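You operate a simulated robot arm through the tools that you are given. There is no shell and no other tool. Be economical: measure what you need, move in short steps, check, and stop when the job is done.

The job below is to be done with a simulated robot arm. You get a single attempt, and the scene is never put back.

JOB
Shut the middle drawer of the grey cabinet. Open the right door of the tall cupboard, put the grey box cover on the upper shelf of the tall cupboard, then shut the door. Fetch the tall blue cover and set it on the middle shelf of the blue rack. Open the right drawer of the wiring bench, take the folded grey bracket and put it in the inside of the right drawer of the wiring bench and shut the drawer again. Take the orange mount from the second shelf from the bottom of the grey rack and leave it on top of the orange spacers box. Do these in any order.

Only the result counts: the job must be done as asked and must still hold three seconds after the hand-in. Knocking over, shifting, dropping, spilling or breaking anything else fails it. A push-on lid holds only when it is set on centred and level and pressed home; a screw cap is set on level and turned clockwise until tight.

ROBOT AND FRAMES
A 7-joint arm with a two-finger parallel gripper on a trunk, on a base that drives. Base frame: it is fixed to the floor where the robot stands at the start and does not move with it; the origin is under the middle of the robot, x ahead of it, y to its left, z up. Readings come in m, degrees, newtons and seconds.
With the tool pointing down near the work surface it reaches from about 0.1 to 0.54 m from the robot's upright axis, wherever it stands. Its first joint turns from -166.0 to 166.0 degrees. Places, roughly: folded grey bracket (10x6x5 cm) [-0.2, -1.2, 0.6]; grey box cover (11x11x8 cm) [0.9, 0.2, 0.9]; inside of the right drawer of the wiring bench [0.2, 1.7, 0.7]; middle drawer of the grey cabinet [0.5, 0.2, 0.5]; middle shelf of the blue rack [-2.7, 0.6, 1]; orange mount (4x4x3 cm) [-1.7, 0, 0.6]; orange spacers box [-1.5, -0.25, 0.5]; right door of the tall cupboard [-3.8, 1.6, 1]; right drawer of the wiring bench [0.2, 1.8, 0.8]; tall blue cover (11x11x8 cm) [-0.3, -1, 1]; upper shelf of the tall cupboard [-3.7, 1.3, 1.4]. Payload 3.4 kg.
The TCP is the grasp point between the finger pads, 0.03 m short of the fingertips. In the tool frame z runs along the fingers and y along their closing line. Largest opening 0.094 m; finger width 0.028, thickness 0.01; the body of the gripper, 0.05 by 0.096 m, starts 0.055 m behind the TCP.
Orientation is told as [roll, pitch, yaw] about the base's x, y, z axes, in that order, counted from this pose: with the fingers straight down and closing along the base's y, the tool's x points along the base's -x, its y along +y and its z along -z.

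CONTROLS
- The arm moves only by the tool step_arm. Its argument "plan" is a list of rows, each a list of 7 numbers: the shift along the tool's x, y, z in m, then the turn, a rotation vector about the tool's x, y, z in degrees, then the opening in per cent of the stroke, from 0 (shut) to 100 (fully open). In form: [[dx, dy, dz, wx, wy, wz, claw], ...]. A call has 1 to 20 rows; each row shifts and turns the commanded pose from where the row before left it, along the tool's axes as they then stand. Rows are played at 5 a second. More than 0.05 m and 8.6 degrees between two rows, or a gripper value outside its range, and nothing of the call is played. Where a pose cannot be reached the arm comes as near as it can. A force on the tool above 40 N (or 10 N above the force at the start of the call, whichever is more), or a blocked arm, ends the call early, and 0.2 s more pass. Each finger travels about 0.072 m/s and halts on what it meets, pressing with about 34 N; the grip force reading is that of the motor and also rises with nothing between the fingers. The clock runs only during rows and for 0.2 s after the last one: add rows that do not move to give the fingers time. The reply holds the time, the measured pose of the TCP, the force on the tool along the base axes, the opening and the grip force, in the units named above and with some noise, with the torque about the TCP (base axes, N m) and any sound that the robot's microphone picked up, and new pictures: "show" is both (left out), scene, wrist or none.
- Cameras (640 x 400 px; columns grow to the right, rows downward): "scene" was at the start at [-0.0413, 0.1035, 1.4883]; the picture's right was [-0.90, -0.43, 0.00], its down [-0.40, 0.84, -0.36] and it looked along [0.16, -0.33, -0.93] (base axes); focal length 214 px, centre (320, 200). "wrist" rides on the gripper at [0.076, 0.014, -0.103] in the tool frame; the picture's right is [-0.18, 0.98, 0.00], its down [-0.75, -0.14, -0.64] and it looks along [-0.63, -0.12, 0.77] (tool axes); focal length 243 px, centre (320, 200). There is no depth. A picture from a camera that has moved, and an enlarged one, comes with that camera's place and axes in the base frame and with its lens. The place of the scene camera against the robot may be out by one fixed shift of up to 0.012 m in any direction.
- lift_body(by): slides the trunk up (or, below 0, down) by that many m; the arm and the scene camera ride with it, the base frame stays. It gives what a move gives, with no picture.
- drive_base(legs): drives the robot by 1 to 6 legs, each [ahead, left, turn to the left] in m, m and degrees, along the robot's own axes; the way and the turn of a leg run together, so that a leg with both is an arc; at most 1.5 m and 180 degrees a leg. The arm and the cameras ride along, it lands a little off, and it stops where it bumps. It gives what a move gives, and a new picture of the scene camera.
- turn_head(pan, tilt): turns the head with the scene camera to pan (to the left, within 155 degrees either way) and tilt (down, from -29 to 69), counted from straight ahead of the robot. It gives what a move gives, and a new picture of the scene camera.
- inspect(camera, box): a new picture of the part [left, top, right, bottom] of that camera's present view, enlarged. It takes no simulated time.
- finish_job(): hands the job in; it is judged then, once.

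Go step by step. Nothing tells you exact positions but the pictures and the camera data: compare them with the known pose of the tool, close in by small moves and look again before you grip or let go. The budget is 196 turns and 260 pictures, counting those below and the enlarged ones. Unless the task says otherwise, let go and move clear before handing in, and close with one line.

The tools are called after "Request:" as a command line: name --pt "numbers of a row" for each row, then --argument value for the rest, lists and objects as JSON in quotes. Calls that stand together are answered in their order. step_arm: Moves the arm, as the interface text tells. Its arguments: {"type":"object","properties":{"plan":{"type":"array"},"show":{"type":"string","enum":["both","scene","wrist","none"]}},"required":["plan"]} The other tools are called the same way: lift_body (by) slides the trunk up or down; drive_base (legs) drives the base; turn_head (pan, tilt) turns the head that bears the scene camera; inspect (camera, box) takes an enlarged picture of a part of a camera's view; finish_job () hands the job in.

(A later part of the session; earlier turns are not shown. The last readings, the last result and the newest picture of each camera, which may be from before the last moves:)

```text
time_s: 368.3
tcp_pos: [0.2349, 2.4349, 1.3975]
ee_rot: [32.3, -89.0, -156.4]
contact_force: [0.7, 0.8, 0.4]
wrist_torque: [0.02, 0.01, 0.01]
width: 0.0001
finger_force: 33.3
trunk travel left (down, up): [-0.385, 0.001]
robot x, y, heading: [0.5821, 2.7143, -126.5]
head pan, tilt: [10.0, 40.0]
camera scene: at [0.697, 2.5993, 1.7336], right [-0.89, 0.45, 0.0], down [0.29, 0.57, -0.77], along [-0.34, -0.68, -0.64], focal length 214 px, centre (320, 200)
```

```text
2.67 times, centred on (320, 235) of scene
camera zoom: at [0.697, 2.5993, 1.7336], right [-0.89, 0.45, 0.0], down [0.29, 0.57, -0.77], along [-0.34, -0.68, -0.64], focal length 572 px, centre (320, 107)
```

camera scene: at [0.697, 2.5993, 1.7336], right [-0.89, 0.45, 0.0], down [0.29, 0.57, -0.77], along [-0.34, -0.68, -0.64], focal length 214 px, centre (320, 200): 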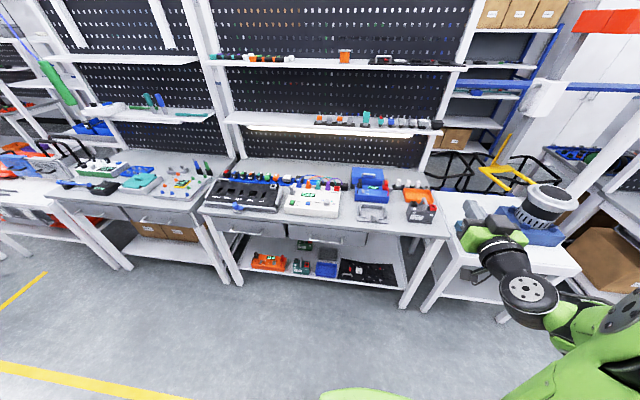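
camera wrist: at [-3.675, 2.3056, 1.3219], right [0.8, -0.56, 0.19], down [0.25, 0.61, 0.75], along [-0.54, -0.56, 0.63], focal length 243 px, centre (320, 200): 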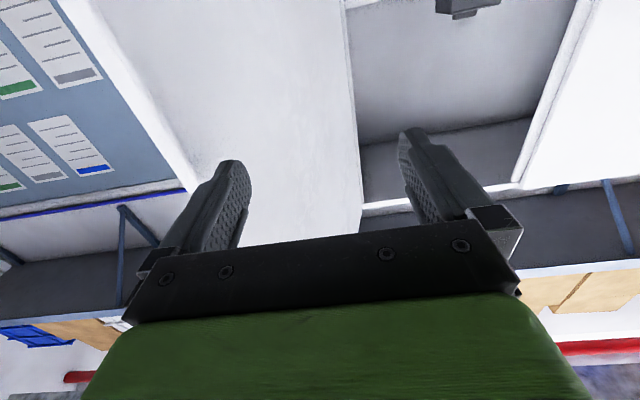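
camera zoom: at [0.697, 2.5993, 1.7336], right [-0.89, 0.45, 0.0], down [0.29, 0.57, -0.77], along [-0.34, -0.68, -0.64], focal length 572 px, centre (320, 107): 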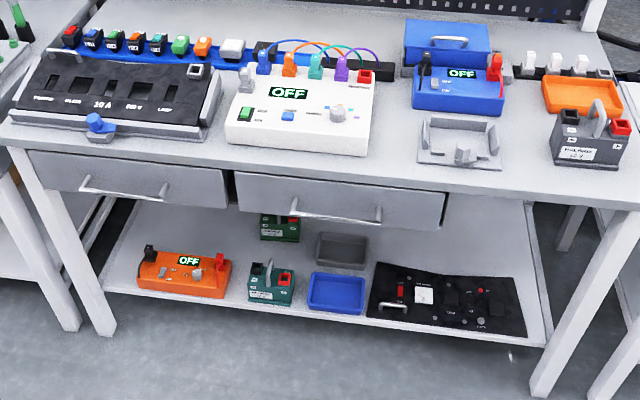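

The right drawer's bar handle is near A 0.83, N 1.75, z 0.77. I line up, lower the trunk and arm, and roll the gripper 90° so the fingers close vertically.

Request:
drive_base --legs '[[0, 0.36, 1.6]]'

Request:
lift_body --by -0.36

Request:
step_arm --pt "0 0 0 0 0 8.5 50" --pt "0 0 0 0 0 8.5 100" --pt "0 0 0 0 0 8.5 100" --pt "0 0 0 0 0 8.5 100" --pt "0 0 0 0 0 8.5 100" --pt "0 0 0 0 0 8.5 100" --pt "0 0 0 0 0 8.5 100" --pt "0 0 0 0 0 8.5 100" --pt "0 0 0 0 0 8.5 100" --pt "0 0 0 0 0 8.5 100" --pt "0 0 0 0 0 5 100" --show "both"

```text
time_s: 370.6
tcp_pos: [0.5324, 2.2148, 1.3957]
ee_rot: [31.4, -89.1, -154.0]
contact_force: [0.2, -0.7, 0.4]
wrist_torque: [0.0, -0.01, -0.02]
width: 0.0002
finger_force: 32.5
trunk travel left (down, up): [-0.385, 0.001]
robot x, y, heading: [0.8754, 2.5094, -125.2]
head pan, tilt: [10.0, 40.0]
camera scene: at [0.9916, 2.3917, 1.7336], right [-0.91, 0.42, 0.0], down [0.27, 0.58, -0.77], along [-0.33, -0.69, -0.64], focal length 214 px, centre (320, 200)
```

scene: 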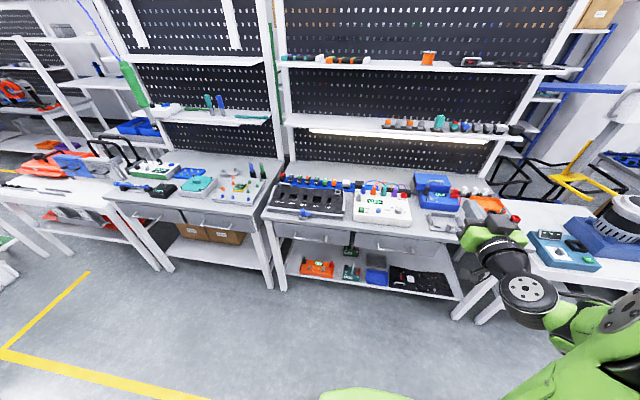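

```text
time_s: 374.1
tcp_pos: [0.5324, 2.214, 1.0372]
ee_rot: [32.2, -89.0, -154.9]
contact_force: [1.1, 1.0, 0.2]
wrist_torque: [0.01, 0.02, -0.01]
width: 0.0002
finger_force: 32.4
trunk travel left (down, up): [-0.025, 0.361]
robot x, y, heading: [0.8777, 2.5067, -125.1]
head pan, tilt: [10.0, 40.0]
```

```text
time_s: 376.5
tcp_pos: [0.5331, 2.2161, 1.036]
ee_rot: [89.2, 0.7, 147.3]
contact_force: [0.1, -0.8, -0.9]
wrist_torque: [0.0, 0.0, 0.03]
width: 0.0941
finger_force: 0.0
trunk travel left (down, up): [-0.025, 0.361]
robot x, y, heading: [0.8749, 2.5028, -125.3]
head pan, tilt: [10.0, 40.0]
camera scene: at [0.9912, 2.392, 1.3736], right [-0.91, 0.42, 0.0], down [0.27, 0.58, -0.77], along [-0.33, -0.69, -0.64], focal length 214 px, centre (320, 200)
camera wrist: at [0.6521, 2.2605, 1.0528], right [-0.17, 0.09, 0.98], down [-0.28, 0.95, -0.14], along [-0.94, -0.3, -0.14], focal length 243 px, centre (320, 200)
```

scene: 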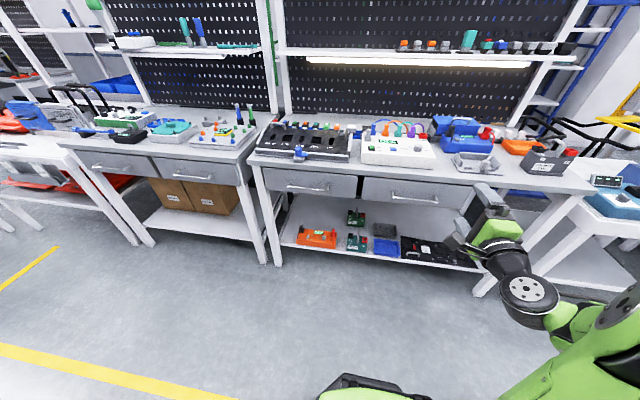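
wrist: 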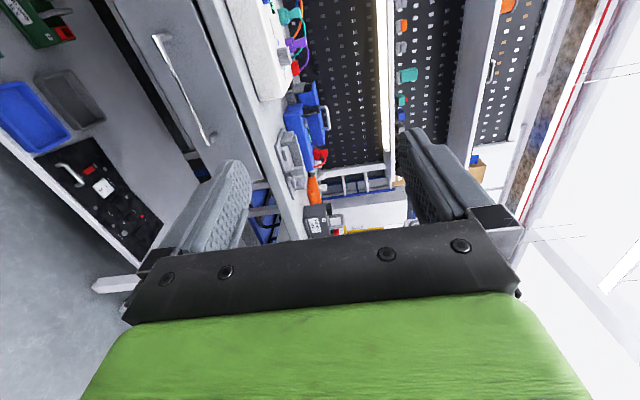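

The gripper is rolled and lined up with the handle. I lower it to handle height.

Request:
step_arm --pt "0 -0.042 0 0 0 0 100" --pt "0 -0.042 0 0 0 0 100" --pt "0 -0.042 0 0 0 0 100" --pt "0 -0.042 0 0 0 0 100" --pt "0 -0.042 0 0 0 0 100" --pt "0 -0.04 0 0 0 0 100" --show "both"

```text
time_s: 377.9
tcp_pos: [0.5245, 2.209, 0.7894]
ee_rot: [89.3, 0.5, 147.3]
contact_force: [-0.5, 0.4, -0.2]
wrist_torque: [-0.03, 0.0, 0.02]
width: 0.0944
finger_force: 0.1
out of reach, approached as far as the arm can: row 2, 3
trunk travel left (down, up): [-0.025, 0.361]
robot x, y, heading: [0.8741, 2.5012, -125.0]
head pan, tilt: [10.0, 40.0]
camera scene: at [0.9912, 2.392, 1.3736], right [-0.91, 0.42, 0.0], down [0.27, 0.58, -0.77], along [-0.33, -0.69, -0.64], focal length 214 px, centre (320, 200)
camera wrist: at [0.6442, 2.2548, 0.8052], right [-0.17, 0.09, 0.98], down [-0.28, 0.95, -0.14], along [-0.94, -0.3, -0.13], focal length 243 px, centre (320, 200)
```

scene: 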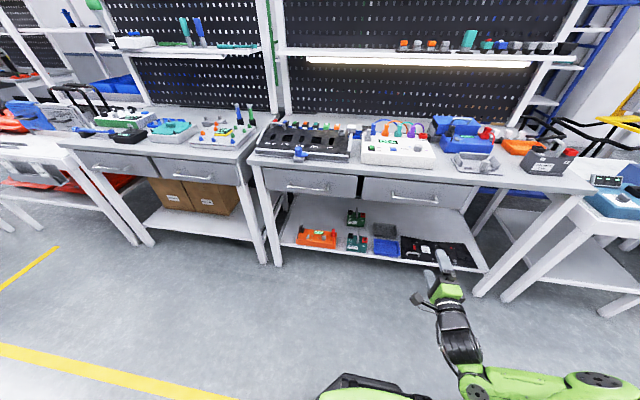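
wrist: 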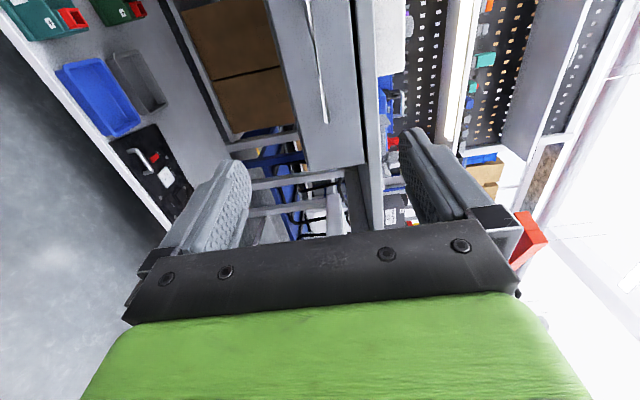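

Request:
drive_base --legs '[[0.26, 0, 0]]'

Request:
step_arm --pt "0 -0.01 0 0 -2 0 100" --show "both"

```text
time_s: 379.8
tcp_pos: [0.3707, 1.9941, 0.7884]
ee_rot: [89.0, 0.5, 147.2]
contact_force: [0.7, 1.1, -0.2]
wrist_torque: [-0.01, 0.03, -0.02]
width: 0.0941
finger_force: 0.0
trunk travel left (down, up): [-0.025, 0.361]
robot x, y, heading: [0.7213, 2.293, -125.2]
head pan, tilt: [10.0, 40.0]
camera scene: at [0.8381, 2.1749, 1.3735], right [-0.9, 0.43, 0.0], down [0.27, 0.58, -0.77], along [-0.33, -0.69, -0.64], focal length 214 px, centre (320, 200)
```

scene: 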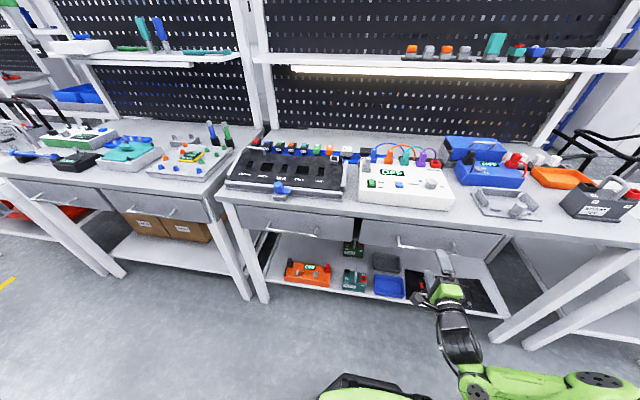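

```text
time_s: 380.2
tcp_pos: [0.3715, 1.9924, 0.7787]
ee_rot: [89.2, 0.5, 145.0]
contact_force: [-0.1, 0.0, -0.3]
wrist_torque: [0.0, 0.0, 0.0]
width: 0.0941
finger_force: 0.0
trunk travel left (down, up): [-0.025, 0.361]
robot x, y, heading: [0.7194, 2.2898, -125.2]
head pan, tilt: [10.0, 40.0]
camera scene: at [0.8384, 2.1753, 1.3735], right [-0.9, 0.43, 0.0], down [0.27, 0.58, -0.77], along [-0.33, -0.69, -0.64], focal length 214 px, centre (320, 200)
camera wrist: at [0.4928, 2.034, 0.795], right [-0.17, 0.1, 0.98], down [-0.25, 0.96, -0.14], along [-0.95, -0.27, -0.13], focal length 243 px, centre (320, 200)
```

scene: 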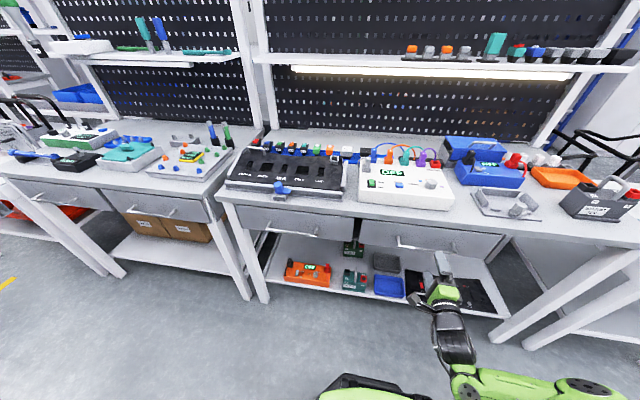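
wrist: 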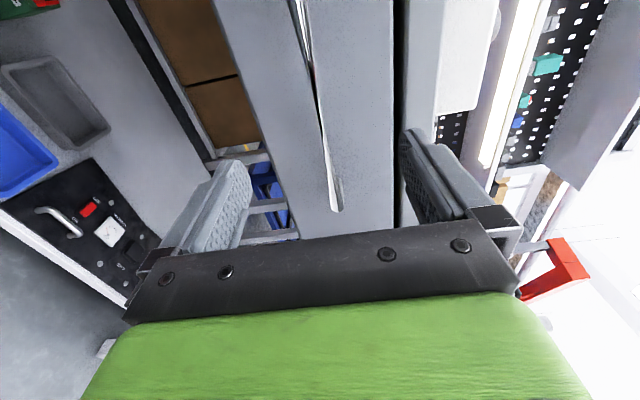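

Request:
step_arm --pt "0 0 0.03 0 0 0 100" --pt "0 0 0.03 0 0 0 100" --pt "0 0 0.015 0 0 0 100" --show "wrist"

```text
time_s: 381.0
tcp_pos: [0.3286, 1.9332, 0.7776]
ee_rot: [89.2, 0.4, 145.1]
contact_force: [0.4, 0.0, -0.1]
wrist_torque: [-0.03, -0.03, 0.0]
width: 0.094
finger_force: 0.1
trunk travel left (down, up): [-0.025, 0.361]
robot x, y, heading: [0.7208, 2.2888, -125.4]
head pan, tilt: [10.0, 40.0]
camera wrist: at [0.4511, 1.9737, 0.7933], right [-0.17, 0.1, 0.98], down [-0.25, 0.96, -0.14], along [-0.95, -0.27, -0.14], focal length 243 px, centre (320, 200)
```

wrist: 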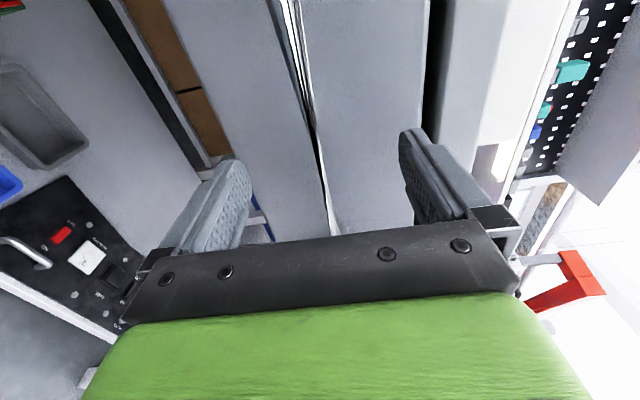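

Request:
step_arm --pt "0 0 0.008 0 0 0 70" --pt "0 0 0 0 0 0 40" --pt "0 0 0 0 0 0 10" --pt "0 0 0 0 0 0 0" --pt "0 0 0 0 0 0 0" --pt "0 0 0 0 0 0 0" --show "wrist"

```text
time_s: 382.4
tcp_pos: [0.3252, 1.9267, 0.7795]
ee_rot: [89.3, 0.5, 145.3]
contact_force: [-1.7, -0.2, 11.3]
wrist_torque: [0.35, 0.47, 0.13]
width: 0.018
finger_force: 45.3
trunk travel left (down, up): [-0.025, 0.361]
robot x, y, heading: [0.7205, 2.2891, -125.5]
head pan, tilt: [10.0, 40.0]
camera wrist: at [0.4467, 1.9673, 0.795], right [-0.16, 0.1, 0.98], down [-0.25, 0.96, -0.14], along [-0.95, -0.27, -0.13], focal length 243 px, centre (320, 200)
```

wrist: 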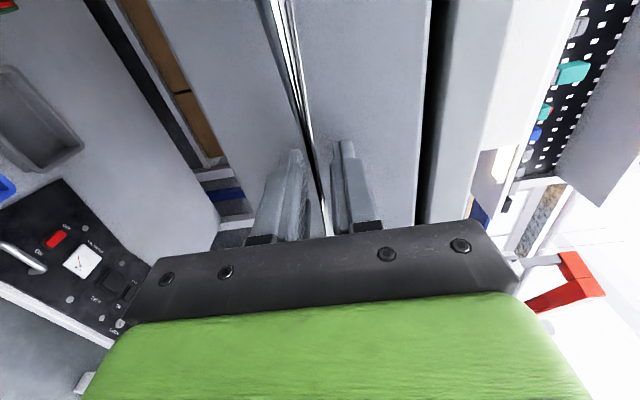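

The bar is gripped. I pull the drawer out by driving straight back.

Request:
drive_base --legs '[[-0.26, 0, 0]]'

```text
time_s: 384.3
tcp_pos: [0.473, 2.1388, 0.7791]
ee_rot: [89.3, 0.7, 145.0]
contact_force: [-14.7, 9.9, 18.0]
wrist_torque: [0.46, 0.61, -0.3]
width: 0.0179
finger_force: 44.8
trunk travel left (down, up): [-0.025, 0.361]
robot x, y, heading: [0.8688, 2.4965, -125.2]
head pan, tilt: [10.0, 40.0]
camera scene: at [0.9865, 2.3881, 1.3739], right [-0.9, 0.43, 0.0], down [0.27, 0.58, -0.77], along [-0.33, -0.69, -0.64], focal length 214 px, centre (320, 200)
```

scene: 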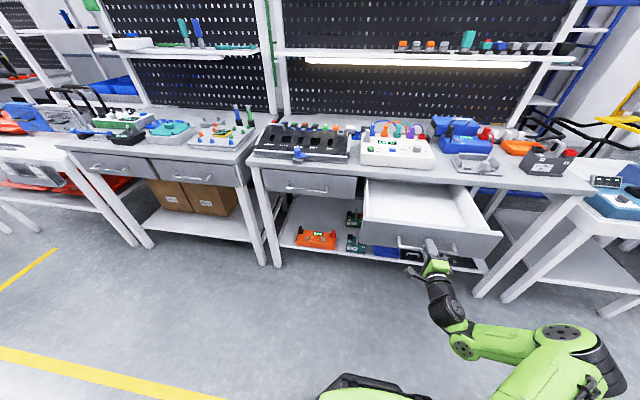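

The drawer is open about 0.26 m. I release it, back away and look down the aisle for a way through to the racks.

Request:
step_arm --pt "0 0 0 0 0 0 50" --pt "0 0 0 0 0 0 100" --pt "0 0 0 0 0 0 100" --pt "0 0 -0.03 0 0 0 100" --pt "0 0 -0.03 0 0 0 100" --show "none"

Request:
drive_base --legs '[[-0.12, 0, 0.4]]'

Request:
lift_body --by 0.36

Request:
turn_head --pan 70 --tilt 20

```text
time_s: 385.5
tcp_pos: [0.5055, 2.1861, 0.7779]
ee_rot: [89.4, 0.6, 144.9]
contact_force: [0.8, 0.5, -0.6]
wrist_torque: [-0.02, -0.01, 0.01]
width: 0.0939
finger_force: 0.1
trunk travel left (down, up): [-0.025, 0.361]
robot x, y, heading: [0.8667, 2.4963, -125.1]
head pan, tilt: [10.0, 40.0]
```

```text
time_s: 386.7
tcp_pos: [0.5775, 2.2836, 0.7783]
ee_rot: [89.3, 0.5, 145.3]
contact_force: [0.9, 0.0, -0.4]
wrist_torque: [0.0, 0.01, 0.0]
width: 0.0942
finger_force: 0.1
trunk travel left (down, up): [-0.025, 0.361]
robot x, y, heading: [0.9398, 2.6001, -124.9]
head pan, tilt: [10.0, 40.0]
camera scene: at [1.0576, 2.4858, 1.3736], right [-0.91, 0.42, 0.0], down [0.27, 0.58, -0.77], along [-0.32, -0.69, -0.64], focal length 214 px, centre (320, 200)
```

scene: 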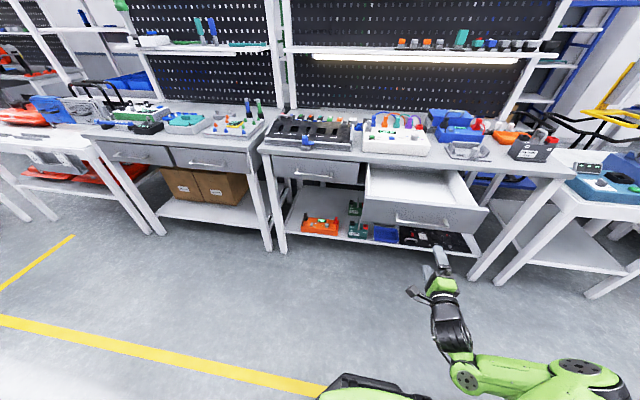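

```text
time_s: 390.2
tcp_pos: [0.5769, 2.2833, 1.1386]
ee_rot: [89.2, 0.5, 145.2]
contact_force: [0.3, -0.4, -0.3]
wrist_torque: [0.0, 0.01, 0.03]
width: 0.0941
finger_force: 0.1
trunk travel left (down, up): [-0.385, 0.001]
robot x, y, heading: [0.9384, 2.5985, -125.2]
head pan, tilt: [10.0, 40.0]
```

```text
time_s: 391.5
tcp_pos: [0.5777, 2.2834, 1.1386]
ee_rot: [89.3, 0.5, 145.2]
contact_force: [-0.7, 0.0, -0.1]
wrist_torque: [0.02, 0.0, 0.0]
width: 0.0941
finger_force: 0.1
trunk travel left (down, up): [-0.385, 0.001]
robot x, y, heading: [0.9432, 2.597, -124.9]
head pan, tilt: [70.0, 20.0]
camera scene: at [1.1465, 2.4861, 1.765], right [-0.82, -0.57, 0.0], down [-0.2, 0.28, -0.94], along [0.54, -0.77, -0.34], focal length 214 px, centre (320, 200)
```

scene: 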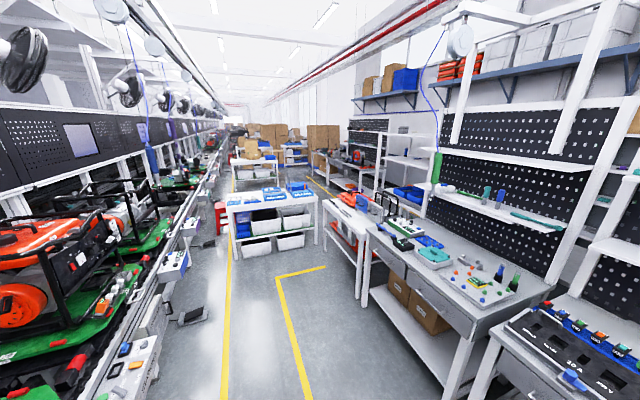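

The cart ahead blocks that end, so I return the way I came. I must be sparing with pictures now. First leg: back along aisle 2 to the row's end.

Request:
drive_base --legs '[[0, -1.4, 0], [0, -1.4, 0], [0, -1.38, 0]]'

```text
time_s: 411.6
tcp_pos: [-2.7715, 4.8559, 1.1391]
ee_rot: [89.1, 0.6, 140.9]
contact_force: [0.2, 0.7, -0.3]
wrist_torque: [-0.02, 0.0, 0.0]
width: 0.0939
finger_force: 0.1
trunk travel left (down, up): [-0.385, 0.001]
robot x, y, heading: [-2.3857, 5.1459, -129.3]
head pan, tilt: [70.0, 20.0]
camera scene: at [-2.1898, 5.0166, 1.7651], right [-0.86, -0.51, 0.0], down [-0.17, 0.29, -0.94], along [0.48, -0.81, -0.34], focal length 214 px, centre (320, 200)
```

scene: 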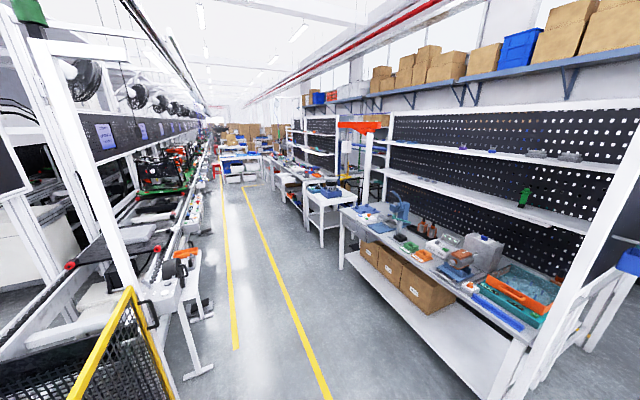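

Request:
drive_base --legs '[[0, 0, 4.4], [1.5, 0, 0], [1.46, 0, 0], [0, 1.4, 0]]'

```text
time_s: 432.8
tcp_pos: [-3.31, 1.6166, 1.1391]
ee_rot: [89.1, 0.5, 144.9]
contact_force: [-0.3, -0.1, -0.3]
wrist_torque: [0.04, 0.01, 0.0]
width: 0.0938
finger_force: 0.0
trunk travel left (down, up): [-0.385, 0.001]
robot x, y, heading: [-2.9434, 1.9336, -125.5]
head pan, tilt: [70.0, 20.0]
camera scene: at [-2.739, 1.8173, 1.765], right [-0.82, -0.57, 0.0], down [-0.19, 0.28, -0.94], along [0.54, -0.77, -0.34], focal length 214 px, centre (320, 200)
```

scene: 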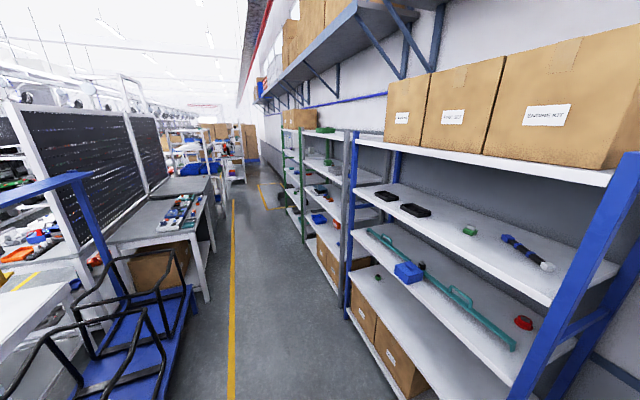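

Request:
drive_base --legs '[[0, 1.4, 0.6], [0, 1.4, 0], [0, 1.35, 0]]'

Request:
lift_body --by -0.38

```text
time_s: 452.6
tcp_pos: [0.1314, -0.7005, 1.1384]
ee_rot: [89.2, 0.5, 147.4]
contact_force: [-0.3, 0.0, -0.5]
wrist_torque: [-0.02, 0.01, -0.01]
width: 0.0941
finger_force: 0.0
trunk travel left (down, up): [-0.385, 0.001]
robot x, y, heading: [0.482, -0.3756, -123.1]
head pan, tilt: [70.0, 20.0]
camera scene: at [0.6934, -0.4766, 1.765], right [-0.8, -0.6, 0.0], down [-0.21, 0.27, -0.94], along [0.57, -0.75, -0.34], focal length 214 px, centre (320, 200)
```

scene: 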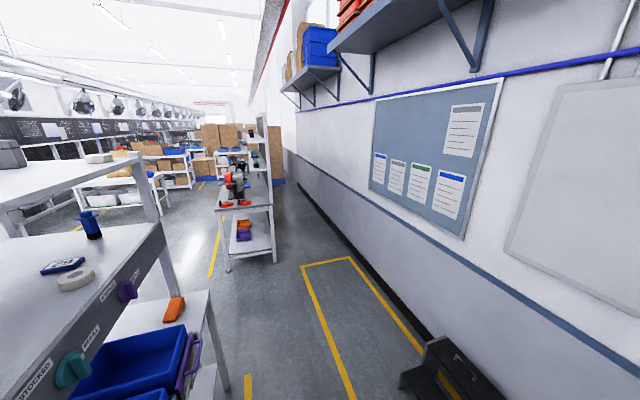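

```text
time_s: 456.3
tcp_pos: [0.1319, -0.7017, 0.7583]
ee_rot: [89.1, 0.5, 147.4]
contact_force: [-0.7, 0.0, 0.6]
wrist_torque: [-0.01, -0.03, 0.0]
width: 0.0937
finger_force: 0.0
trunk travel left (down, up): [-0.005, 0.381]
robot x, y, heading: [0.4863, -0.3716, -122.8]
head pan, tilt: [70.0, 20.0]
```

Request:
turn_head --pan 0 --tilt 42

```text
time_s: 457.7
tcp_pos: [0.1316, -0.7009, 0.7584]
ee_rot: [89.2, 0.4, 147.4]
contact_force: [0.2, 0.9, 0.2]
wrist_torque: [0.0, -0.01, -0.06]
width: 0.0941
finger_force: 0.1
trunk travel left (down, up): [-0.005, 0.381]
robot x, y, heading: [0.4845, -0.3759, -123.0]
head pan, tilt: [0.0, 42.0]
camera scene: at [0.5916, -0.4725, 1.3515], right [-0.84, 0.54, 0.0], down [0.36, 0.56, -0.74], along [-0.4, -0.62, -0.67], focal length 214 px, centre (320, 200)
```

scene: 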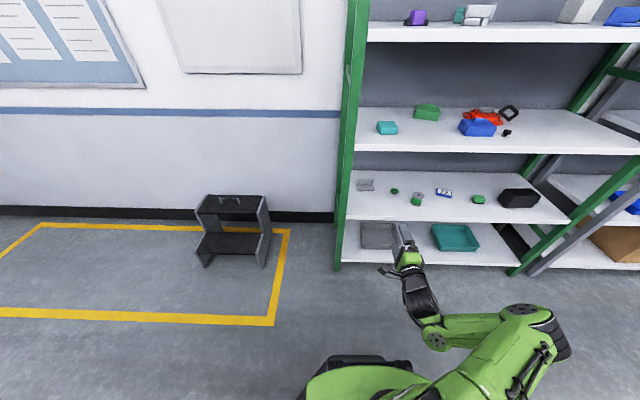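

Request:
inspect --camera "scene" --box '[335, 165, 415, 215]'

```text
8.00 times, centred on (375, 190) of scene
camera zoom: at [0.5916, -0.4725, 1.3515], right [-0.84, 0.54, 0.0], down [0.36, 0.56, -0.74], along [-0.4, -0.62, -0.67], focal length 1716 px, centre (-120, 280)
```

zoom: 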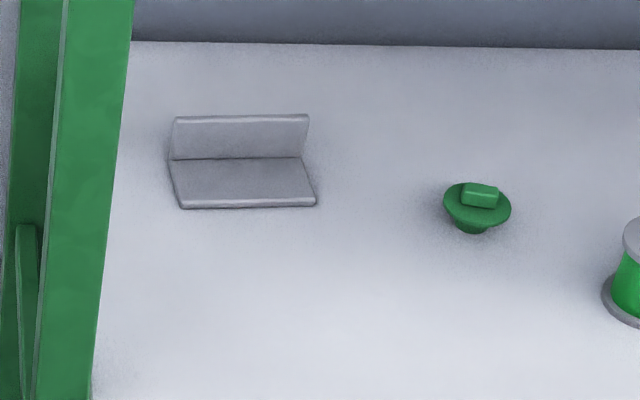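

The bracket is an L: flat base with a 5 cm upright flange at the back, 10 cm wide. I'll pinch the flange from above with the fingers closing front-to-back, so I pitch the tool down (25° from vertical) and extend the arm.

Request:
step_arm --pt "0 0 0 8.2 0 0 100" --pt "0 0 0 8.2 0 0 100" --pt "0 0 0 8.2 0 0 100" --pt "0 0 0 8.2 0 0 100" --pt "0 0 0 8.2 0 0 100" --pt "0 0 0 8.2 0 0 100" --pt "0 0 0 8.2 0 0 100" --pt "0 0 0 7.6 0 0 100" --pt "0 0.04 0.0187 0 0 0 100" --pt "0 0.04 0.0187 0 0 0 100" --pt "0 0.04 0.0187 0 0 0 100" --pt "0 0.04 0.0187 0 0 0 100" --show "none"

```text
time_s: 460.3
tcp_pos: [0.036, -0.8514, 0.7558]
ee_rot: [24.0, 0.6, 147.3]
contact_force: [-0.6, 0.7, 0.9]
wrist_torque: [-0.03, -0.01, 0.03]
width: 0.0941
finger_force: 0.1
trunk travel left (down, up): [-0.005, 0.381]
robot x, y, heading: [0.484, -0.3718, -122.9]
head pan, tilt: [0.0, 42.0]
```

Request:
step_arm --pt "0 -0.0193 0.0434 0 0 0 100" --pt "0 -0.0193 0.0434 0 0 0 100" --show "none"

Request:
drive_base --legs '[[0, 0.03, -1.9], [0.22, 0, 0]]'

```text
time_s: 460.9
tcp_pos: [0.034, -0.8489, 0.6634]
ee_rot: [24.2, 0.6, 147.3]
contact_force: [0.1, 0.2, -0.4]
wrist_torque: [-0.02, 0.02, -0.02]
width: 0.0941
finger_force: 0.1
trunk travel left (down, up): [-0.005, 0.381]
robot x, y, heading: [0.4796, -0.3745, -123.1]
head pan, tilt: [0.0, 42.0]
```

```text
time_s: 463.0
tcp_pos: [-0.0788, -1.0327, 0.6637]
ee_rot: [24.2, 0.5, 145.8]
contact_force: [-0.2, 0.7, -0.9]
wrist_torque: [0.03, -0.04, 0.0]
width: 0.094
finger_force: 0.0
trunk travel left (down, up): [-0.005, 0.381]
robot x, y, heading: [0.3832, -0.5691, -124.5]
head pan, tilt: [0.0, 42.0]
camera scene: at [0.4878, -0.6728, 1.3514], right [-0.82, 0.57, 0.0], down [0.38, 0.55, -0.74], along [-0.42, -0.61, -0.67], focal length 214 px, centre (320, 200)
```

scene: 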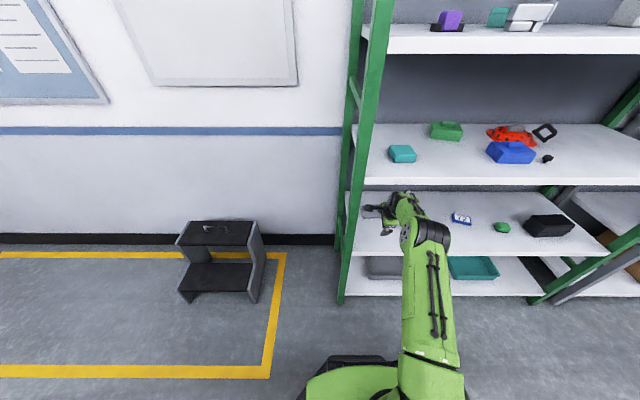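

Request:
step_arm --pt "0 0.0222 0.0237 0 0 0 100" --pt "0 0.0222 0.0237 0 0 0 100" --show "none"

```text
time_s: 463.6
tcp_pos: [-0.0938, -1.0581, 0.6483]
ee_rot: [24.1, 0.5, 145.7]
contact_force: [-0.2, -0.1, 0.3]
wrist_torque: [0.01, 0.05, 0.01]
width: 0.094
finger_force: 0.0
out of reach, approached as far as the arm can: row 2
trunk travel left (down, up): [-0.005, 0.381]
robot x, y, heading: [0.3805, -0.5653, -124.4]
head pan, tilt: [0.0, 42.0]
```

The arm is near full reach with the elbow low. I drive in 14 cm so the open fingers come over the flange, and check with the wrist camera.

Request:
drive_base --legs '[[0.135, 0, 0]]'

Request:
step_arm --pt "0 0 0 0 0 0 100" --show "wrist"

```text
time_s: 464.9
tcp_pos: [-0.1699, -1.1701, 0.6497]
ee_rot: [24.3, 0.4, 145.7]
contact_force: [-0.1, 0.2, -0.5]
wrist_torque: [-0.03, -0.01, -0.02]
width: 0.094
finger_force: 0.0
trunk travel left (down, up): [-0.005, 0.381]
robot x, y, heading: [0.3072, -0.6814, -124.5]
head pan, tilt: [0.0, 42.0]
camera scene: at [0.4113, -0.7844, 1.3514], right [-0.82, 0.57, 0.0], down [0.38, 0.55, -0.74], along [-0.42, -0.61, -0.67], focal length 214 px, centre (320, 200)
```

scene: 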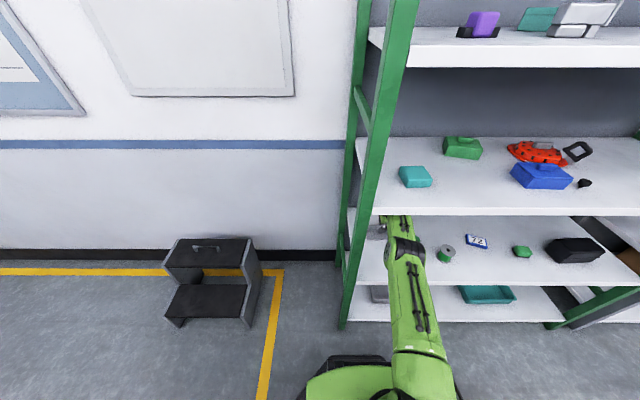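

```text
time_s: 465.3
tcp_pos: [-0.1711, -1.1706, 0.6484]
ee_rot: [24.2, 0.5, 145.8]
contact_force: [-0.6, 0.1, -0.2]
wrist_torque: [-0.03, -0.02, 0.02]
width: 0.0938
finger_force: 0.2
trunk travel left (down, up): [-0.005, 0.381]
robot x, y, heading: [0.3051, -0.6818, -124.6]
head pan, tilt: [0.0, 42.0]
camera wrist: at [-0.091, -1.1881, 0.7493], right [-0.66, -0.64, 0.4], down [-0.41, 0.75, 0.52], along [-0.63, 0.18, -0.75], focal length 243 px, centre (320, 200)
```

wrist: 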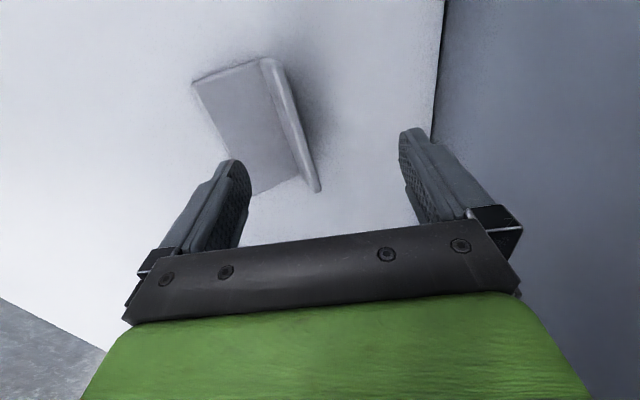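

The flange lies right between the fingers. I narrow the opening, lower onto it and close, then lift 5 cm.

Request:
step_arm --pt "0.004 0 0 0 1.6 -3.6 52" --pt "0.003 0 0 0 0 0 52" --pt "0 -0.0086 0.0191 0 0 0 52" --pt "0 -0.0074 0.0165 0 0 0 52" --pt "0 0 0 0 0 0 25" --pt "0 0 0 0 0 0 5" --pt "0 0 0 0 0 0 0" --pt "0 0 0 0 0 0 0" --show "wrist"

```text
time_s: 467.1
tcp_pos: [-0.1589, -1.1727, 0.6135]
ee_rot: [24.4, 0.5, 149.7]
contact_force: [-1.3, -0.7, 7.9]
wrist_torque: [0.3, -0.03, 0.13]
width: 0.0116
finger_force: 33.8
out of reach, approached as far as the arm can: row 4
trunk travel left (down, up): [-0.005, 0.381]
robot x, y, heading: [0.3035, -0.6834, -124.3]
head pan, tilt: [0.0, 42.0]
camera wrist: at [-0.0795, -1.1847, 0.7115], right [-0.61, -0.68, 0.4], down [-0.46, 0.72, 0.52], along [-0.65, 0.13, -0.75], focal length 243 px, centre (320, 200)
```

wrist: 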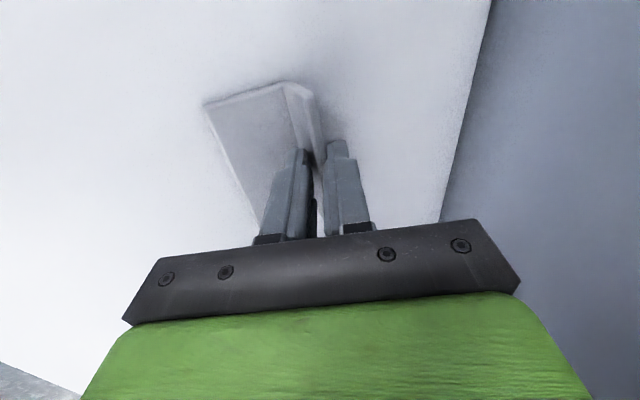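

The flange is pinched. I lift slowly and check.

Request:
step_arm --pt "0 0.003 -0.0073 0 0 0 0" --pt "0 0.0049 -0.011 0 0 0 0" --pt "0 0.006 -0.0137 0 0 0 0" --pt "0 0.006 -0.0137 0 0 0 0" --show "wrist"

```text
time_s: 468.1
tcp_pos: [-0.1598, -1.1722, 0.6616]
ee_rot: [24.1, 0.6, 149.7]
contact_force: [0.5, -0.4, -1.6]
wrist_torque: [-0.01, -0.02, -0.02]
width: 0.0074
finger_force: 33.7
trunk travel left (down, up): [-0.005, 0.381]
robot x, y, heading: [0.3017, -0.6785, -124.3]
head pan, tilt: [0.0, 42.0]
camera wrist: at [-0.0795, -1.1841, 0.7603], right [-0.61, -0.68, 0.4], down [-0.46, 0.72, 0.52], along [-0.64, 0.14, -0.75], focal length 243 px, centre (320, 200)
```

wrist: 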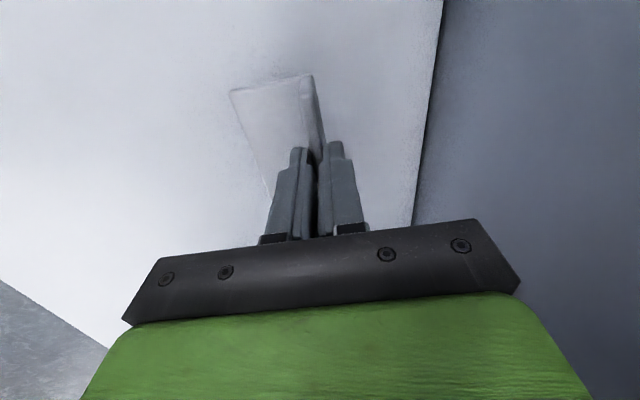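

Held firmly. I back out of the rack.

Request:
drive_base --legs '[[-0.28, 0, -0.5]]'

Request:
step_arm --pt "0 -0.0365 -0.0164 0 0 0 0" --pt "0 -0.0365 -0.0164 0 0 0 0" --pt "0 -0.0365 -0.0164 0 0 0 0" --pt "0 -0.0365 -0.0164 0 0 0 0" --pt "0 -0.0365 -0.0164 0 0 0 0" --pt "0 0 0 8 0 0 0" --pt "0 0 0 8 0 0 0" --pt "0 0 0 8 0 0 0" --show "none"

Request:
lift_body --by 0.36

```text
time_s: 470.1
tcp_pos: [-0.0046, -0.9431, 0.6603]
ee_rot: [24.3, 0.6, 149.6]
contact_force: [0.6, 0.1, -1.5]
wrist_torque: [0.01, 0.02, 0.0]
width: 0.0072
finger_force: 33.7
trunk travel left (down, up): [-0.005, 0.381]
robot x, y, heading: [0.4587, -0.4553, -124.6]
head pan, tilt: [0.0, 42.0]
camera scene: at [0.5676, -0.5568, 1.3514], right [-0.82, 0.57, 0.0], down [0.38, 0.55, -0.74], along [-0.42, -0.61, -0.67], focal length 214 px, centre (320, 200)
```

scene: 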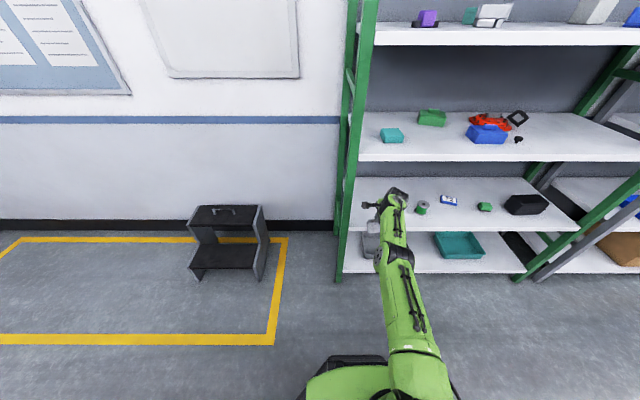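

```text
time_s: 471.9
tcp_pos: [0.0408, -0.8622, 0.664]
ee_rot: [1.9, 0.7, 149.2]
contact_force: [-0.1, 0.6, -1.5]
wrist_torque: [-0.04, 0.04, 0.01]
width: 0.0073
finger_force: 33.8
out of reach, approached as far as the arm can: row 2, 3, 4, 5, 7, 8
trunk travel left (down, up): [-0.005, 0.381]
robot x, y, heading: [0.4651, -0.4555, -124.5]
head pan, tilt: [0.0, 42.0]
```

```text
time_s: 475.4
tcp_pos: [0.0408, -0.8626, 1.0246]
ee_rot: [2.2, 0.5, 149.1]
contact_force: [0.7, -0.1, -1.1]
wrist_torque: [-0.03, 0.03, 0.02]
width: 0.0074
finger_force: 33.9
trunk travel left (down, up): [-0.365, 0.021]
robot x, y, heading: [0.4629, -0.453, -124.6]
head pan, tilt: [0.0, 42.0]
```

Request:
drive_base --legs '[[-0.06, 0, -0.2], [0, -1.4, 0], [0, -1.4, 0]]'

```text
time_s: 489.6
tcp_pos: [-2.2511, 0.7484, 1.0235]
ee_rot: [2.2, 0.7, 150.9]
contact_force: [-0.1, 0.1, -1.7]
wrist_torque: [-0.02, -0.02, 0.01]
width: 0.0074
finger_force: 34.1
trunk travel left (down, up): [-0.365, 0.021]
robot x, y, heading: [-1.842, 1.1707, -122.7]
head pan, tilt: [0.0, 42.0]
camera scene: at [-1.7341, 1.072, 1.7115], right [-0.84, 0.54, 0.0], down [0.36, 0.56, -0.74], along [-0.4, -0.63, -0.67], focal length 214 px, centre (320, 200)
```

scene: 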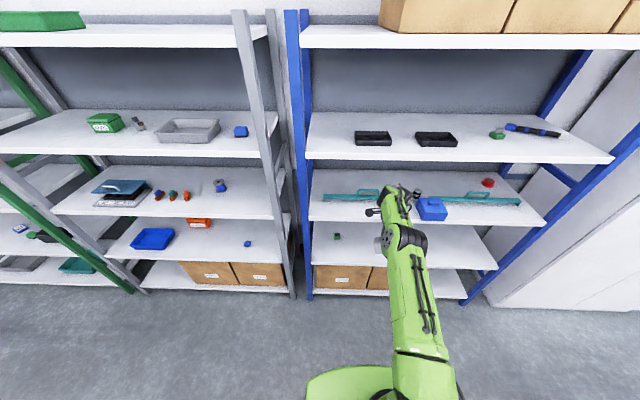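

Request:
drive_base --legs '[[0.03, 0, -2.1], [0, -1.4, 0], [0, -1.36, 0], [-1.4, 0, 0]]'

```text
time_s: 510.2
tcp_pos: [-3.7069, 3.4999, 1.0243]
ee_rot: [2.2, 0.6, 147.2]
contact_force: [0.2, 0.0, -0.6]
wrist_torque: [-0.05, 0.0, 0.0]
width: 0.0074
finger_force: 34.6
trunk travel left (down, up): [-0.365, 0.021]
robot x, y, heading: [-3.2701, 3.8955, -126.6]
head pan, tilt: [0.0, 42.0]
camera scene: at [-3.1694, 3.786, 1.7114], right [-0.8, 0.6, 0.0], down [0.4, 0.54, -0.74], along [-0.44, -0.6, -0.67], focal length 214 px, centre (320, 200)
```

scene: 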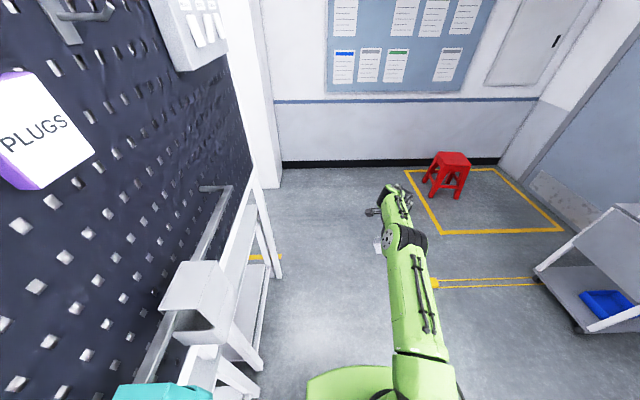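

Request:
drive_base --legs '[[-1.33, 0, 1.8], [0, 1.4, 0], [0, 1.4, 0]]'

```text
time_s: 529.9
tcp_pos: [-0.5343, 3.0217, 1.0238]
ee_rot: [2.2, 0.6, 153.7]
contact_force: [-0.3, -0.5, -2.3]
wrist_torque: [0.0, 0.01, 0.0]
width: 0.007
finger_force: 33.9
trunk travel left (down, up): [-0.365, 0.021]
robot x, y, heading: [-0.148, 3.4644, -119.7]
head pan, tilt: [0.0, 42.0]
camera scene: at [-0.0337, 3.3688, 1.7114], right [-0.87, 0.5, 0.0], down [0.33, 0.58, -0.74], along [-0.37, -0.64, -0.67], focal length 214 px, centre (320, 200)
```

scene: 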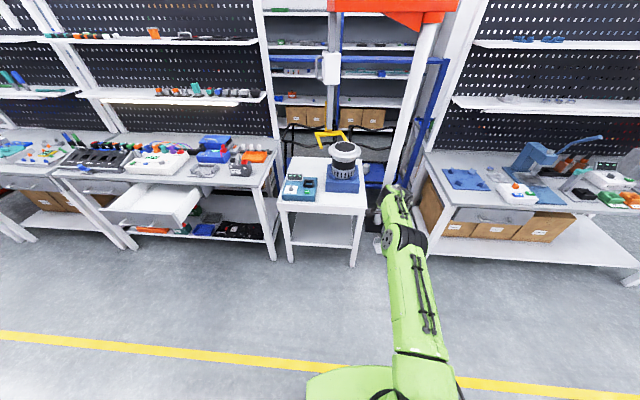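

Request:
drive_base --legs '[[0, 0, -5.1], [0, 1.37, 0], [0.15, 0, 0]]'

Request:
lift_body --by -0.08

```text
time_s: 538.2
tcp_pos: [0.4767, 2.1435, 1.0227]
ee_rot: [2.1, 0.6, 149.1]
contact_force: [0.6, 0.1, -2.0]
wrist_torque: [-0.01, -0.03, 0.02]
width: 0.007
finger_force: 34.0
trunk travel left (down, up): [-0.365, 0.021]
robot x, y, heading: [0.8998, 2.5529, -124.3]
head pan, tilt: [0.0, 42.0]
camera scene: at [1.0041, 2.4475, 1.7114], right [-0.82, 0.57, 0.0], down [0.38, 0.55, -0.74], along [-0.42, -0.61, -0.67], focal length 214 px, centre (320, 200)
```

scene: 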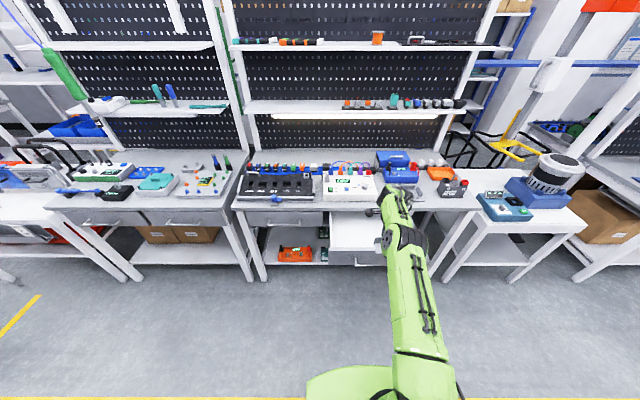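

```text
time_s: 539.4
tcp_pos: [0.4781, 2.1428, 0.9435]
ee_rot: [2.2, 0.5, 149.1]
contact_force: [0.7, 0.4, -0.8]
wrist_torque: [-0.02, -0.01, 0.03]
width: 0.0073
finger_force: 33.9
trunk travel left (down, up): [-0.285, 0.101]
robot x, y, heading: [0.8998, 2.5533, -124.6]
head pan, tilt: [0.0, 42.0]
```

Request:
drive_base --legs '[[0.18, 0, 0]]'

Request:
step_arm --pt "0 0 0 0 0 0 0" --show "wrist"

```text
time_s: 540.9
tcp_pos: [0.3729, 1.9922, 0.9432]
ee_rot: [2.0, 0.6, 148.9]
contact_force: [0.0, 0.4, -1.6]
wrist_torque: [-0.02, 0.01, -0.01]
width: 0.0073
finger_force: 34.3
trunk travel left (down, up): [-0.285, 0.101]
robot x, y, heading: [0.7964, 2.4003, -124.9]
head pan, tilt: [0.0, 42.0]
camera scene: at [0.8993, 2.2954, 1.6306], right [-0.82, 0.57, 0.0], down [0.38, 0.55, -0.74], along [-0.42, -0.61, -0.67], focal length 214 px, centre (320, 200)
```

scene: 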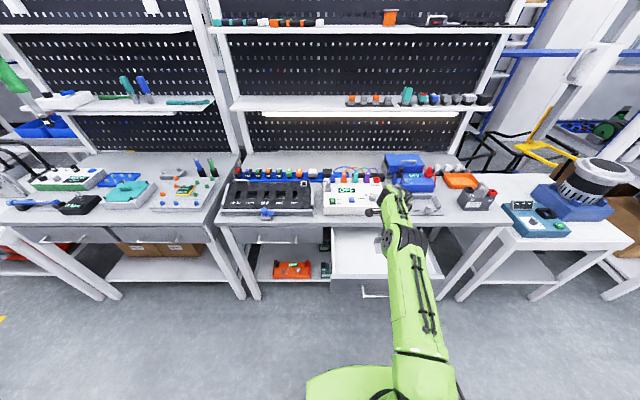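

```text
time_s: 541.3
tcp_pos: [0.3725, 1.9919, 0.9445]
ee_rot: [2.1, 0.5, 148.9]
contact_force: [0.1, -0.4, -1.3]
wrist_torque: [-0.05, -0.01, 0.02]
width: 0.0071
finger_force: 33.8
trunk travel left (down, up): [-0.285, 0.101]
robot x, y, heading: [0.7937, 2.4016, -124.6]
head pan, tilt: [0.0, 42.0]
camera wrist: at [0.4326, 1.9447, 1.047], right [-0.66, -0.75, 0.03], down [-0.57, 0.53, 0.63], along [-0.49, 0.4, -0.78], focal length 243 px, centre (320, 200)
```

wrist: 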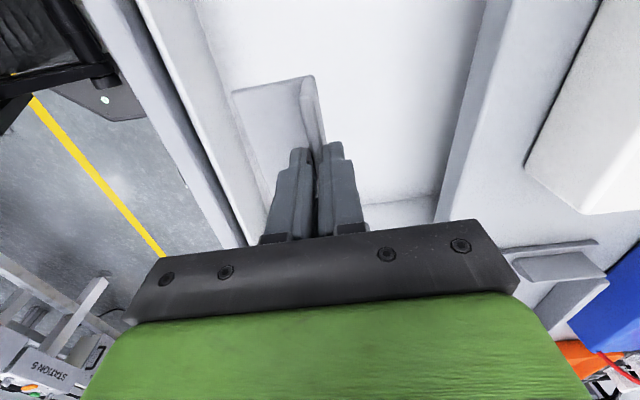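

Excellent: the bracket hangs centrally over the open drawer. I lower with the trunk in small steps, watching the force.

Request:
lift_body --by -0.1

Request:
lift_body --by -0.02

Request:
lift_body --by -0.008

```text
time_s: 542.6
tcp_pos: [0.3732, 1.9923, 0.8442]
ee_rot: [2.1, 0.6, 149.0]
contact_force: [-0.5, 0.2, -1.3]
wrist_torque: [-0.02, -0.01, 0.0]
width: 0.0074
finger_force: 33.9
trunk travel left (down, up): [-0.185, 0.201]
robot x, y, heading: [0.7948, 2.4017, -124.5]
head pan, tilt: [0.0, 42.0]
```

```text
time_s: 543.3
tcp_pos: [0.373, 1.9931, 0.8251]
ee_rot: [2.2, 0.6, 149.0]
contact_force: [-0.8, 0.5, -1.2]
wrist_torque: [-0.03, -0.02, 0.01]
width: 0.0072
finger_force: 34.0
trunk travel left (down, up): [-0.165, 0.221]
robot x, y, heading: [0.7949, 2.3998, -124.3]
head pan, tilt: [0.0, 42.0]
```

```text
time_s: 543.9
tcp_pos: [0.3743, 1.9914, 0.8168]
ee_rot: [2.1, 0.6, 149.0]
contact_force: [0.2, -0.2, -1.5]
wrist_torque: [-0.04, -0.03, 0.02]
width: 0.0074
finger_force: 34.0
trunk travel left (down, up): [-0.157, 0.229]
robot x, y, heading: [0.7931, 2.4011, -124.7]
head pan, tilt: [0.0, 42.0]
```

Request:
lift_body --by -0.008

Request:
lift_body --by -0.006

Request:
lift_body --by -0.005

```text
time_s: 544.5
tcp_pos: [0.3741, 1.9926, 0.8084]
ee_rot: [2.1, 0.7, 149.0]
contact_force: [0.7, 0.4, -1.9]
wrist_torque: [-0.04, 0.01, 0.0]
width: 0.0073
finger_force: 33.9
trunk travel left (down, up): [-0.149, 0.237]
robot x, y, heading: [0.7965, 2.4011, -124.7]
head pan, tilt: [0.0, 42.0]
```

```text
time_s: 545.0
tcp_pos: [0.3726, 1.9919, 0.8025]
ee_rot: [2.2, 0.5, 149.1]
contact_force: [-0.3, -0.5, 2.2]
wrist_torque: [0.14, 0.06, 0.03]
width: 0.0071
finger_force: 34.1
trunk travel left (down, up): [-0.143, 0.243]
robot x, y, heading: [0.7965, 2.4002, -124.7]
head pan, tilt: [0.0, 42.0]
```

```text
time_s: 545.5
tcp_pos: [0.3727, 1.9925, 0.8006]
ee_rot: [2.6, 0.4, 149.0]
contact_force: [0.6, -2.9, 23.8]
wrist_torque: [0.4, 0.27, 0.07]
width: 0.0074
finger_force: 34.1
trunk travel left (down, up): [-0.138, 0.248]
robot x, y, heading: [0.7946, 2.4029, -124.7]
head pan, tilt: [0.0, 42.0]
```

Contact with the drawer floor. I open the fingers and raise clear.

Request:
lift_body --by 0.003

Request:
step_arm --pt "0 0 0 0 0 0 15" --pt "0 0 0 0 0 0 25" --pt "0 0 0 0 0 0 40" --pt "0 0 0 0 0 0 50" --pt "0 0 0 0 0 0 50" --show "none"

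Request:
lift_body --by 0.15

Request:
step_arm --pt "0 0 0 0 0 0 50" --show "wrist"

```text
time_s: 546.1
tcp_pos: [0.3739, 1.9926, 0.8011]
ee_rot: [2.2, 0.5, 149.0]
contact_force: [0.2, -0.9, 15.6]
wrist_torque: [0.44, 0.41, 0.08]
width: 0.0072
finger_force: 34.2
trunk travel left (down, up): [-0.141, 0.245]
robot x, y, heading: [0.7902, 2.3994, -124.6]
head pan, tilt: [0.0, 42.0]
```

```text
time_s: 547.3
tcp_pos: [0.3726, 1.9923, 0.8]
ee_rot: [2.2, 0.6, 149.0]
contact_force: [0.6, -1.6, -0.5]
wrist_torque: [0.0, -0.01, -0.02]
width: 0.0469
finger_force: 0.1
trunk travel left (down, up): [-0.141, 0.245]
robot x, y, heading: [0.7944, 2.4009, -124.4]
head pan, tilt: [0.0, 42.0]
```

```text
time_s: 549.0
tcp_pos: [0.3739, 1.992, 0.95]
ee_rot: [2.1, 0.6, 149.1]
contact_force: [-0.7, 0.2, -0.2]
wrist_torque: [0.01, 0.01, -0.01]
width: 0.047
finger_force: 0.0
trunk travel left (down, up): [-0.291, 0.095]
robot x, y, heading: [0.7958, 2.4011, -124.9]
head pan, tilt: [0.0, 42.0]
```

```text
time_s: 549.4
tcp_pos: [0.3733, 1.9925, 0.9492]
ee_rot: [2.3, 0.6, 149.2]
contact_force: [-0.2, -0.1, 0.0]
wrist_torque: [0.0, 0.0, 0.0]
width: 0.0472
finger_force: 0.2
trunk travel left (down, up): [-0.291, 0.095]
robot x, y, heading: [0.7987, 2.4029, -124.4]
head pan, tilt: [0.0, 42.0]
camera wrist: at [0.4327, 1.9447, 1.0533], right [-0.66, -0.75, 0.03], down [-0.57, 0.53, 0.63], along [-0.49, 0.4, -0.78], focal length 243 px, centre (320, 200)
```

wrist: 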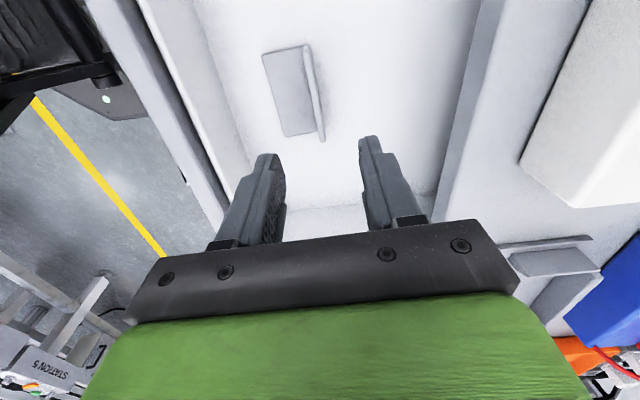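

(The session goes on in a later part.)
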